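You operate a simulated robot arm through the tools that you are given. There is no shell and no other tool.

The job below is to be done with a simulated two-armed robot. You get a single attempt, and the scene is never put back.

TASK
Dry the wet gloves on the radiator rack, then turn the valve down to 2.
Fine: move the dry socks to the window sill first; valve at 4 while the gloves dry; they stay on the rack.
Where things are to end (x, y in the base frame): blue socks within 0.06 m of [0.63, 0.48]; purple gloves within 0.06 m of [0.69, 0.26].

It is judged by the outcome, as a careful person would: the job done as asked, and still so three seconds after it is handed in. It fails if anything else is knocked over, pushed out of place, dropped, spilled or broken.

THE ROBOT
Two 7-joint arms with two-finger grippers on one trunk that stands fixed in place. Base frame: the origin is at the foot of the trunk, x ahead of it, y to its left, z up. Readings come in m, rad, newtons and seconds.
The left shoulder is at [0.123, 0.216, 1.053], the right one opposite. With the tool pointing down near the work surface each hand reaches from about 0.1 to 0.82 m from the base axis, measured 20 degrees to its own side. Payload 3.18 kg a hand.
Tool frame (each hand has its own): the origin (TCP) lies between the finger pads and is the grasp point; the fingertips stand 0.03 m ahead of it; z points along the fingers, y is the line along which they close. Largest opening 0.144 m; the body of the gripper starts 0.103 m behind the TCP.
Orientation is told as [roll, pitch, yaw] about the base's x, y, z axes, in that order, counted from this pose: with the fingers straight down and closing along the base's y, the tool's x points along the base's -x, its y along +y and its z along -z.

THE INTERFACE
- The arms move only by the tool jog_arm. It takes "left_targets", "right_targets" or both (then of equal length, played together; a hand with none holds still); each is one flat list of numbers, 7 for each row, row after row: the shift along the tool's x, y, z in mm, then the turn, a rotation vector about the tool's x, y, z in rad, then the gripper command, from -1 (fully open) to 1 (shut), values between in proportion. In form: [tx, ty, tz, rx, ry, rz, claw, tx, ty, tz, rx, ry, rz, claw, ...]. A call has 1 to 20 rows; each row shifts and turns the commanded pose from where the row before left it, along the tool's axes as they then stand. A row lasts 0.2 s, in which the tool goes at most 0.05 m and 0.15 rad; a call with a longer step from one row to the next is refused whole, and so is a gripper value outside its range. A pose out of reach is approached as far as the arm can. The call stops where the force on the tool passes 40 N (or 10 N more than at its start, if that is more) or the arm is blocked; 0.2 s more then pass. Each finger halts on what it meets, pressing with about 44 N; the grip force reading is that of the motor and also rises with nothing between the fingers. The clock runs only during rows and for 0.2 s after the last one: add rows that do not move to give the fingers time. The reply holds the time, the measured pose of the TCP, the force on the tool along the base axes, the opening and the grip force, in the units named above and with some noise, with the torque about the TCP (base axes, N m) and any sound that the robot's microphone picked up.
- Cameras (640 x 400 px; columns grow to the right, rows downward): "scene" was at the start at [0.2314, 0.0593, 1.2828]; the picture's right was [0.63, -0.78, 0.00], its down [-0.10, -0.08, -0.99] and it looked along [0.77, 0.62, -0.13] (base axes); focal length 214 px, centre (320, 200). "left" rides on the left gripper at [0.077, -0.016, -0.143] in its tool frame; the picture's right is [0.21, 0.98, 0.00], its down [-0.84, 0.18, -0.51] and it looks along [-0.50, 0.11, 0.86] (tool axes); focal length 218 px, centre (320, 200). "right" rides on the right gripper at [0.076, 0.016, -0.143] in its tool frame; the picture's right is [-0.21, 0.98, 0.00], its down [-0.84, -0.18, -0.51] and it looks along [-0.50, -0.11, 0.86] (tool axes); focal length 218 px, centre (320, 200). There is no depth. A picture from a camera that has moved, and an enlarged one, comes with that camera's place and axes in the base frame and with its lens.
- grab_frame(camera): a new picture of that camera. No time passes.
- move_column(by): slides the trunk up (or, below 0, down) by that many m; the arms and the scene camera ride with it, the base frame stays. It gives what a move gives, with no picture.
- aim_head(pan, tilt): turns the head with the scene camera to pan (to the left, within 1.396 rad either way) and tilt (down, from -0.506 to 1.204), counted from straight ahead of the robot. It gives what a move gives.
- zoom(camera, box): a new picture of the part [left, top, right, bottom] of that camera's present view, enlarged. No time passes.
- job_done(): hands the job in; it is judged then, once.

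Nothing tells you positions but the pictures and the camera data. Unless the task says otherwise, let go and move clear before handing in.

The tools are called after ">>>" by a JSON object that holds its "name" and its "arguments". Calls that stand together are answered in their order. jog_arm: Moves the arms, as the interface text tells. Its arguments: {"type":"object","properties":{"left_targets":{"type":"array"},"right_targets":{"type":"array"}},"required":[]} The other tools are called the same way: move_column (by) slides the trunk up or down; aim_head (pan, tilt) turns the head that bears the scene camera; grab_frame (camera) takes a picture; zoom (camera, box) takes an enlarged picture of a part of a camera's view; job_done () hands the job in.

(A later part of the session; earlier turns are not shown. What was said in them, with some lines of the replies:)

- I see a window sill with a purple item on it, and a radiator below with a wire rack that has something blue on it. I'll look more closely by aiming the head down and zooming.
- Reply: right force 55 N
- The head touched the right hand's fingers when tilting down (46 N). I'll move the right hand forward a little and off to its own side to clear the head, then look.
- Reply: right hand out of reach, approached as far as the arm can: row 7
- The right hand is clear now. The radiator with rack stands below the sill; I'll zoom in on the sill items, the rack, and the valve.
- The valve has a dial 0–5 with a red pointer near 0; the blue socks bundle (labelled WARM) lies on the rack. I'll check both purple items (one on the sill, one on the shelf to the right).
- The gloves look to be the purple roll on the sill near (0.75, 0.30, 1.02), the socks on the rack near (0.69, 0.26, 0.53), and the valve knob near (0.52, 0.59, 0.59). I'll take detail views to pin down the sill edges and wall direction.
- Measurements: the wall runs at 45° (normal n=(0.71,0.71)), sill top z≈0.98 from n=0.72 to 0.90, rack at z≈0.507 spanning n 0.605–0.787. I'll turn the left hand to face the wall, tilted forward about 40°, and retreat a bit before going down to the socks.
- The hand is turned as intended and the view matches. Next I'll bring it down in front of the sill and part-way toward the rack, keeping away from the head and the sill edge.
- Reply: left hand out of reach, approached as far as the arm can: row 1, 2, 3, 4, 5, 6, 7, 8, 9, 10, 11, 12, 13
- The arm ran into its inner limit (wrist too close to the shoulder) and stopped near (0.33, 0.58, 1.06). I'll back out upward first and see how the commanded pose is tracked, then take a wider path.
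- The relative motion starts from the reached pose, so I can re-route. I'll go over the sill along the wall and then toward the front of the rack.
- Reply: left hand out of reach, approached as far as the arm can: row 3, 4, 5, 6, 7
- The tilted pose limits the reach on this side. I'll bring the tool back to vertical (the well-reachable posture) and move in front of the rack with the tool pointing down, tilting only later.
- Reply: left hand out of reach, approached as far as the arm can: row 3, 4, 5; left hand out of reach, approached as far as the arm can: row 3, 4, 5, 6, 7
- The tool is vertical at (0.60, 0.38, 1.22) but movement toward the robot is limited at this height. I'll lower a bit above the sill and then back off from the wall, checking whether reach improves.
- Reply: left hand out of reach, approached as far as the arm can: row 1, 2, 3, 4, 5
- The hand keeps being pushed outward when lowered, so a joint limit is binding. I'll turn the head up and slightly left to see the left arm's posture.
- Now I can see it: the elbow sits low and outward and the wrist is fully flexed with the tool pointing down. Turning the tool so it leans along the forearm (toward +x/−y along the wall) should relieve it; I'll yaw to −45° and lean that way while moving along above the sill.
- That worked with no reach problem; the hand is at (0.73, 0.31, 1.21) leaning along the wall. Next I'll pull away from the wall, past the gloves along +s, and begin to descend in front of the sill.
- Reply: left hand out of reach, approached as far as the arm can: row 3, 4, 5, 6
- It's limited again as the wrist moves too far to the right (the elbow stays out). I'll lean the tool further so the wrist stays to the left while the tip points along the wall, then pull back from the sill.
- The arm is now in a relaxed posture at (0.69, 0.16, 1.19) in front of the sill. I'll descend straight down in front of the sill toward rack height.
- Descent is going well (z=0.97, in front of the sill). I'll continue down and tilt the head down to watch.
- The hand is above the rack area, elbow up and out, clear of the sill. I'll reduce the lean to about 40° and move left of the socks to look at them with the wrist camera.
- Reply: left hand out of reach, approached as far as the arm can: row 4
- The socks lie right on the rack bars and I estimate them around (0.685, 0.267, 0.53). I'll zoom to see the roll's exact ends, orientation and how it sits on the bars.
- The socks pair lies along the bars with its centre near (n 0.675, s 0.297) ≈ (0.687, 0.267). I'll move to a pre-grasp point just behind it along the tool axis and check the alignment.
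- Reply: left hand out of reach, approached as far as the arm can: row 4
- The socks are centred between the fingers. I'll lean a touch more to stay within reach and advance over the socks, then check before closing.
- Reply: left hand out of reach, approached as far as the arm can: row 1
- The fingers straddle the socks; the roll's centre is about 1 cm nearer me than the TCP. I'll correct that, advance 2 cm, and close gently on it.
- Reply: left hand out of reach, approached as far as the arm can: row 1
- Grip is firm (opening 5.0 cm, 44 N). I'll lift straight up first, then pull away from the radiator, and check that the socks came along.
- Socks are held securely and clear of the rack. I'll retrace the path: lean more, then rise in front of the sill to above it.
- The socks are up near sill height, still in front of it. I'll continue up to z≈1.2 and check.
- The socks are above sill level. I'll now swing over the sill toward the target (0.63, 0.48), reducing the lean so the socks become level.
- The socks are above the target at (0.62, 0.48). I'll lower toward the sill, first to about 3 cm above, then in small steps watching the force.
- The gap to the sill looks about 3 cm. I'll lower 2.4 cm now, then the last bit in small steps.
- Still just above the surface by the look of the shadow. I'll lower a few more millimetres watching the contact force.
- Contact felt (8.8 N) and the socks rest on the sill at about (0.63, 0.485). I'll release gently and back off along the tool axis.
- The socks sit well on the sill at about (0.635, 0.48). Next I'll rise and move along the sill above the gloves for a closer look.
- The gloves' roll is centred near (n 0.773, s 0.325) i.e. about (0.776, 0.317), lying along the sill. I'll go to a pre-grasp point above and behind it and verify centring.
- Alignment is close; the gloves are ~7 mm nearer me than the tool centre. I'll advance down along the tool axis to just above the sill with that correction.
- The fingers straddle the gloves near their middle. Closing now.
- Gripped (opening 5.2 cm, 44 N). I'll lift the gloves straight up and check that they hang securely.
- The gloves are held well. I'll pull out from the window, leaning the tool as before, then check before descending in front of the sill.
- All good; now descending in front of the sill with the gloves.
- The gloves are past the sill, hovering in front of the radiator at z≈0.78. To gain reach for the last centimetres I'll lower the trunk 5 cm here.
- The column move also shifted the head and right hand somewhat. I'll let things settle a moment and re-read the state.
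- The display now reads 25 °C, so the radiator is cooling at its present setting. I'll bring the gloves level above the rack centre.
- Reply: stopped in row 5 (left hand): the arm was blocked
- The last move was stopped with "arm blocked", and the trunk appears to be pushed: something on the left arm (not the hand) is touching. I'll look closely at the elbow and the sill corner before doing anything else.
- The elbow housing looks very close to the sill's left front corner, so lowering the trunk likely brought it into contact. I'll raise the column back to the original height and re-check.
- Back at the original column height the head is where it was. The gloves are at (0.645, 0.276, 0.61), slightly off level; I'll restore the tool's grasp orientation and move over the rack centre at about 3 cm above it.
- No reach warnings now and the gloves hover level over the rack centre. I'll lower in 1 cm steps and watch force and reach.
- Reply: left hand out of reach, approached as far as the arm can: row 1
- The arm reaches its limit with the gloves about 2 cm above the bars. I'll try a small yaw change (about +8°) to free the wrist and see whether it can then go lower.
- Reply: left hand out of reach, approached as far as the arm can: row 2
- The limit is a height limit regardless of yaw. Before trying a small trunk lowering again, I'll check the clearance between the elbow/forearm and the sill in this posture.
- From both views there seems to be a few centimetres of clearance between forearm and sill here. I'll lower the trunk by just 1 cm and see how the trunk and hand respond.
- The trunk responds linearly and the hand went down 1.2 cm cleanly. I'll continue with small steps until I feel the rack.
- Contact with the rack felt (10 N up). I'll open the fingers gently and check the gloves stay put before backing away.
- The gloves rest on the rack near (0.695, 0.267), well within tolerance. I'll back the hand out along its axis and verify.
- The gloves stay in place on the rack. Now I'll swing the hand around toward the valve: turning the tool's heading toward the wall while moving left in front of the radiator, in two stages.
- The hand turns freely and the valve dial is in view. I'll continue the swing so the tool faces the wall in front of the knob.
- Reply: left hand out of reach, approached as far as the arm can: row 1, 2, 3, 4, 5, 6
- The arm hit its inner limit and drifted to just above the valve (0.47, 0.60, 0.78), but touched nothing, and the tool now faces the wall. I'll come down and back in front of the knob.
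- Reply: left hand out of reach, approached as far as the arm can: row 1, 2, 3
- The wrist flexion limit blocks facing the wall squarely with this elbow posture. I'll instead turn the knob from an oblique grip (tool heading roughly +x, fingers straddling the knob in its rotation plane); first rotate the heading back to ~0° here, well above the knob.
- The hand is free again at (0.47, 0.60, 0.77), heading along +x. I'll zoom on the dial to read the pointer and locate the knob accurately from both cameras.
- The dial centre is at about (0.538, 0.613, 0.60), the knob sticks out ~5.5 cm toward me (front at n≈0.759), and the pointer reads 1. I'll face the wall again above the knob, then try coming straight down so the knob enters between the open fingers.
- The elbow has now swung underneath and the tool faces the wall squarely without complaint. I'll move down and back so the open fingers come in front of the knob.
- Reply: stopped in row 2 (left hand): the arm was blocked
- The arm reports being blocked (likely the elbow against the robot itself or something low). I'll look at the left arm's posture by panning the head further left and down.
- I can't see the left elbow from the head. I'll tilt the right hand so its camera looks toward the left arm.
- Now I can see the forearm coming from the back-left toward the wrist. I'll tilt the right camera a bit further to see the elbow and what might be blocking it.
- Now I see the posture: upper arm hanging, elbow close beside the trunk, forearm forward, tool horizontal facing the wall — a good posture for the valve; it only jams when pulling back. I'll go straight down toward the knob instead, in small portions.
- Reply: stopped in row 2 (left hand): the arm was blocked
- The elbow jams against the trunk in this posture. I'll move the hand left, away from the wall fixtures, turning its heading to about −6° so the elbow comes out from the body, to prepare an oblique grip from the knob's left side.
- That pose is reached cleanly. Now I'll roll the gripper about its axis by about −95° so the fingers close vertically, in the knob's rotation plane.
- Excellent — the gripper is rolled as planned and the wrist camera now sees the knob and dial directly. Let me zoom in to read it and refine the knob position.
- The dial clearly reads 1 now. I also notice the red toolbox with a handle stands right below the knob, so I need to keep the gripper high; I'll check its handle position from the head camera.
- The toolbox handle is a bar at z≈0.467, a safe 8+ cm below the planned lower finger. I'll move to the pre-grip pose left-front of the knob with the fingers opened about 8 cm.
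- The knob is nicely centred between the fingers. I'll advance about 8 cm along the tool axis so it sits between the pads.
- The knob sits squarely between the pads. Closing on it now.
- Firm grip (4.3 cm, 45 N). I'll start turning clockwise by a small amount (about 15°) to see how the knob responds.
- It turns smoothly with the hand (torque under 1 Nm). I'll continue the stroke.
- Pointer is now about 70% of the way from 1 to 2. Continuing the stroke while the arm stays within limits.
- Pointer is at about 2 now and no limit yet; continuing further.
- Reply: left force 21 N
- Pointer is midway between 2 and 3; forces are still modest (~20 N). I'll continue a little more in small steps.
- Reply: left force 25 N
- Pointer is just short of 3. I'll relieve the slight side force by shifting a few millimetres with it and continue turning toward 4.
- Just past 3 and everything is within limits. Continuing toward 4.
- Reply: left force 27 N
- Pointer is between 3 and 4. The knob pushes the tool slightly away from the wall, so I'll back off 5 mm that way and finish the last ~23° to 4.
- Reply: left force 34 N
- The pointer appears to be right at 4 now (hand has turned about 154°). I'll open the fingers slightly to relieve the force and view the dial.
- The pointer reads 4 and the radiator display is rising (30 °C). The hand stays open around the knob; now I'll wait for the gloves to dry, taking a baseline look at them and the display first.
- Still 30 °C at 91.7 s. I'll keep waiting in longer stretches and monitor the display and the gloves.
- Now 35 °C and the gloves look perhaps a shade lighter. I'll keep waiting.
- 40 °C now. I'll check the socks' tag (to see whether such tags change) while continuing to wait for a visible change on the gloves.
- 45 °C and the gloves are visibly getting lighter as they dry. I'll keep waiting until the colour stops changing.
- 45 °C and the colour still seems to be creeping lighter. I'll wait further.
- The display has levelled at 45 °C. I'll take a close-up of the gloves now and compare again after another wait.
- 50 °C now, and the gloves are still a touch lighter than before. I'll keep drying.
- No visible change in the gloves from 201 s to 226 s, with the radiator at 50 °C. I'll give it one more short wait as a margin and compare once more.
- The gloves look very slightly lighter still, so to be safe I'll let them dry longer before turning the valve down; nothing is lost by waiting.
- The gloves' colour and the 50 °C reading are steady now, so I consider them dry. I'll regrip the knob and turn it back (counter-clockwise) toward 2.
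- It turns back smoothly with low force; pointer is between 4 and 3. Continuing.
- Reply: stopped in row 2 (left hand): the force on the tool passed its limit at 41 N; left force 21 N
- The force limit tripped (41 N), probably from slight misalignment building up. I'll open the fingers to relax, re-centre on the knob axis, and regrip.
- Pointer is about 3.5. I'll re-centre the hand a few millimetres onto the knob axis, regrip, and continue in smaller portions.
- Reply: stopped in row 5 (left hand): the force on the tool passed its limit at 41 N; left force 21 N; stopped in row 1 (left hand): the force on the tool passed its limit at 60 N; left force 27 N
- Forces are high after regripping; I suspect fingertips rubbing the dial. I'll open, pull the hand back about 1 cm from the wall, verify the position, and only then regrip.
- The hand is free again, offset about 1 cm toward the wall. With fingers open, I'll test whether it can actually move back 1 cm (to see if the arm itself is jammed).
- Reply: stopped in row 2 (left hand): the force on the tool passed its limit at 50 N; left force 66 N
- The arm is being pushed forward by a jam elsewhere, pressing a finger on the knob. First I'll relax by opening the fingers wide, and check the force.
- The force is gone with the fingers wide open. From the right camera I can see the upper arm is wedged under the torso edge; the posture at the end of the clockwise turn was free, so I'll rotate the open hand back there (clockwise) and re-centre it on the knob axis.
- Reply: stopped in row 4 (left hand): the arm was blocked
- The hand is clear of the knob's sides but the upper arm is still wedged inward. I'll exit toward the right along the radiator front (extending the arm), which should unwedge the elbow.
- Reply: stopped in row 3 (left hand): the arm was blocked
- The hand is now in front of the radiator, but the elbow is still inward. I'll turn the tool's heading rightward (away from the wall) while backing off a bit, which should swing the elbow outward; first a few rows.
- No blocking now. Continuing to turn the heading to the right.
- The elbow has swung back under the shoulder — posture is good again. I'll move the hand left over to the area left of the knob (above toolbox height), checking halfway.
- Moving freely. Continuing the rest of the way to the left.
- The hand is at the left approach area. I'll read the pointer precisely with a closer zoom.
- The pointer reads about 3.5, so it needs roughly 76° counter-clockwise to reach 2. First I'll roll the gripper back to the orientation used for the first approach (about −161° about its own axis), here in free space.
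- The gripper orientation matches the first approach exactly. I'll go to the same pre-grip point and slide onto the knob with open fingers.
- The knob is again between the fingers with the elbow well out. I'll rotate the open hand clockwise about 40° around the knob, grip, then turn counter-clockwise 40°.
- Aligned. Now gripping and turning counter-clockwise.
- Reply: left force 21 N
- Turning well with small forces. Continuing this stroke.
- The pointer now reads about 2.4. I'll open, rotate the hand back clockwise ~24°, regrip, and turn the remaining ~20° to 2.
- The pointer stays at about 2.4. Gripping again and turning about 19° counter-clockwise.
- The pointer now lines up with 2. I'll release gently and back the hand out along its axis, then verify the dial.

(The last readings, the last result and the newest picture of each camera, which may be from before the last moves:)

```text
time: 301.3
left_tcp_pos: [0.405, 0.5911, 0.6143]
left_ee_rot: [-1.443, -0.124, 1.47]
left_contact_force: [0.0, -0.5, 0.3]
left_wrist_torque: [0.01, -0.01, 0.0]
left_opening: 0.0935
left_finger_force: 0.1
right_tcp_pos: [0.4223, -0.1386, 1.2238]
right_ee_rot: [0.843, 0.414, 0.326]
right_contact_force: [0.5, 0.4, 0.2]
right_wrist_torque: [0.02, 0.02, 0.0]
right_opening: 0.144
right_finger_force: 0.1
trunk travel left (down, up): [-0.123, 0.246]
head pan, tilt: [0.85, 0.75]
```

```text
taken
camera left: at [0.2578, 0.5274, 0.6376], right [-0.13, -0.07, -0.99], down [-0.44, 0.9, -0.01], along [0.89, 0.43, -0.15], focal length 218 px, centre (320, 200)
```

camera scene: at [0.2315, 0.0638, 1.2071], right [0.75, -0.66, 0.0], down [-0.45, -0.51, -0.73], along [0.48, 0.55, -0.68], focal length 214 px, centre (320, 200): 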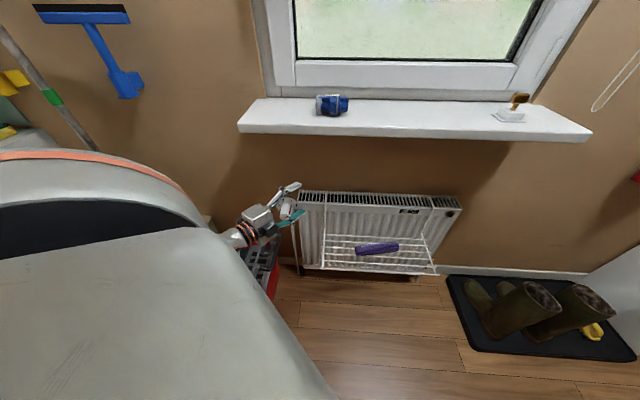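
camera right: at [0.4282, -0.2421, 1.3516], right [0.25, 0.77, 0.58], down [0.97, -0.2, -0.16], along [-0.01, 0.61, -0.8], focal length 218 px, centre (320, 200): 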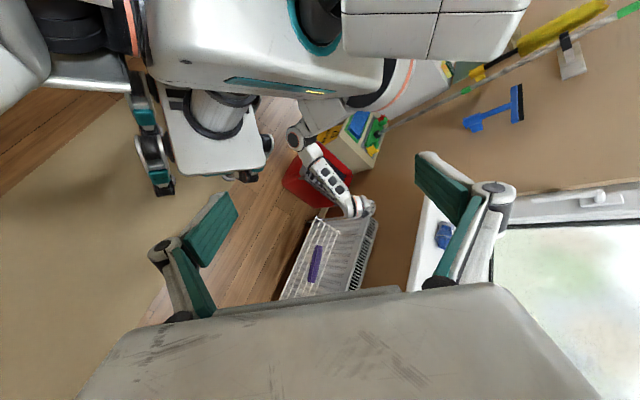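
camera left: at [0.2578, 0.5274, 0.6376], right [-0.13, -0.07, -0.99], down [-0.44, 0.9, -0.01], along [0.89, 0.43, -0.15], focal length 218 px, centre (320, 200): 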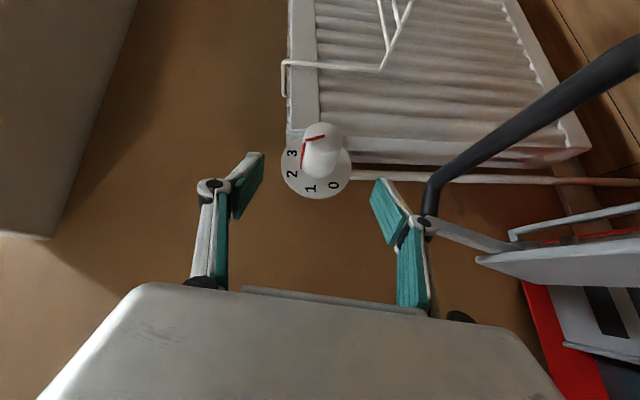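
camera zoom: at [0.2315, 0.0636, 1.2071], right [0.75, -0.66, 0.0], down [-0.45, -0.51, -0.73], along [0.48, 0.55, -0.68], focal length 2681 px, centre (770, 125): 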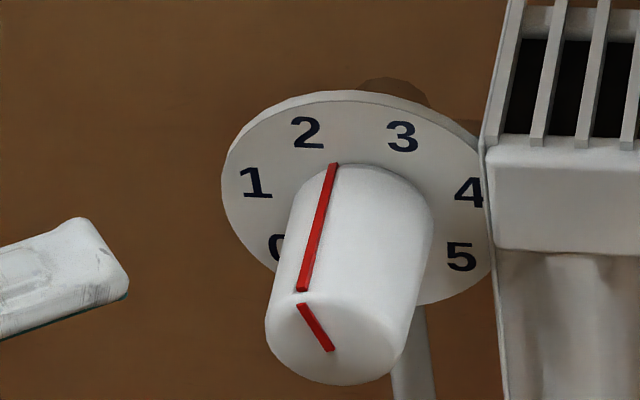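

The dial reads 2 exactly. I'll lift the hand clear, upward and away from the toolbox, and do final checks of the gloves, socks and valve.

>>> {"name": "jog_arm", "arguments": {"left_targets": [0, -35, -5, 0, 0, 0, -0.3, 0, -35, -5, 0, 0, 0, -0.3, 0, -35, -5, 0, 0, 0, -0.3, 0, -30, -5, 0, 0, 0, -0.3]}}

>>> {"name": "grab_frame", "arguments": {"camera": "scene"}}

>>> {"name": "zoom", "arguments": {"camera": "scene", "box": [262, 190, 306, 222]}}

>>> {"name": "zoom", "arguments": {"camera": "scene", "box": [290, 180, 470, 293]}}

>>> {"name": "zoom", "arguments": {"camera": "scene", "box": [230, 70, 410, 183]}}

```text
time: 302.3
left_tcp_pos: [0.4002, 0.5753, 0.749]
left_ee_rot: [-1.444, -0.124, 1.466]
left_contact_force: [-0.5, 0.5, 0.9]
left_wrist_torque: [0.04, 0.02, 0.02]
left_opening: 0.0937
left_finger_force: 0.2
right_tcp_pos: [0.4215, -0.1394, 1.2224]
right_ee_rot: [0.842, 0.416, 0.328]
right_contact_force: [0.4, 0.7, -0.1]
right_wrist_torque: [0.02, -0.01, -0.01]
right_opening: 0.1438
right_finger_force: 0.0
trunk travel left (down, up): [-0.123, 0.246]
head pan, tilt: [0.85, 0.75]
```

```text
taken
camera scene: at [0.2313, 0.0634, 1.2071], right [0.75, -0.66, 0.0], down [-0.45, -0.51, -0.73], along [0.48, 0.55, -0.68], focal length 214 px, centre (320, 200)
```

scene: 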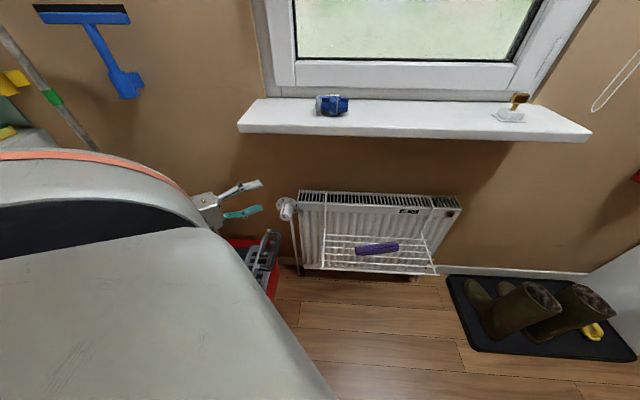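

```text
12.50 times, centred on (284, 206) of scene
camera zoom: at [0.2313, 0.0634, 1.2071], right [0.75, -0.66, 0.0], down [-0.45, -0.51, -0.73], along [0.48, 0.55, -0.68], focal length 2681 px, centre (770, 125)
```

zoom: 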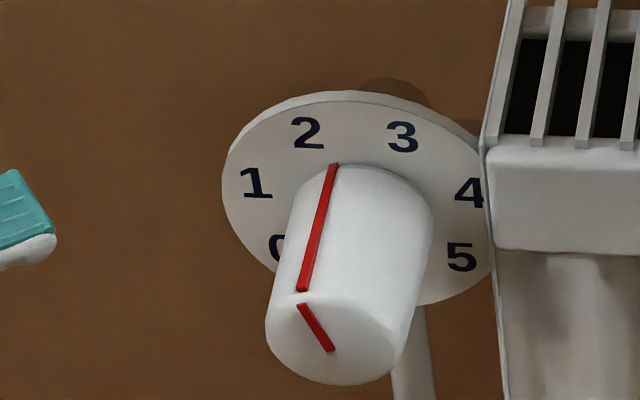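

```text
3.54 times, centred on (380, 236) of scene
camera zoom: at [0.2313, 0.0634, 1.2071], right [0.75, -0.66, 0.0], down [-0.45, -0.51, -0.73], along [0.48, 0.55, -0.68], focal length 759 px, centre (108, 71)
```

zoom: 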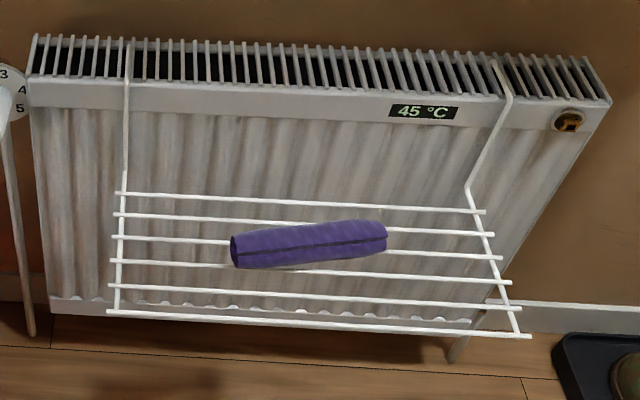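

```text
3.54 times, centred on (320, 126) of scene
camera zoom: at [0.2313, 0.0634, 1.2071], right [0.75, -0.66, 0.0], down [-0.45, -0.51, -0.73], along [0.48, 0.55, -0.68], focal length 759 px, centre (320, 460)
```

zoom: 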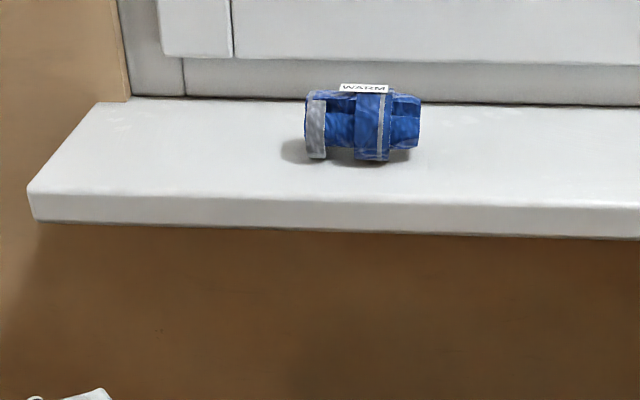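

The valve reads 2, and the display is falling (45 °C). The gloves rest on the rack at about (0.70, 0.27), and the socks are on the sill at about (0.635, 0.48). Both hands are clear and nothing else looks moved, so I'm handing the job in. The only sign I had that the gloves were dry was their colour, which stopped changing after about three minutes at 4.

>>> {"name": "job_done", "arguments": {}}

```text
The job is handed in.
```

I've handed the job in, with both garments in place and the valve at 2. I can't say for certain that the gloves are dry.

- **Socks:** I moved them first. They are on the window sill at about (0.635, 0.48), within 1 cm of the target.
- **Gloves:** they are on the radiator rack at about (0.70, 0.27), roughly 1 cm from the target. They stayed on the rack at 4 for a little over three minutes, and the radiator reached 50 °C.
- **Dryness:** I judged this only by colour. The gloves got lighter and then stopped changing clearly. Nothing else in the scene showed whether they were dry.
- **Valve:** it now points at 2. When I first turned it back, it stuck near 3.5 because my arm had wedged against the robot's body. I had to let go and take hold again. During that, a finger pressed the knob with up to about 66 N. The knob turned normally afterwards.
- **Everything else:** nothing else looked moved in the last pictures, including the toolbox under the valve. The open left hand is raised clear of the knob.

At the very start, the head bumped the robot's own right hand (about 46 N) when I tilted it down. I saw no damage.
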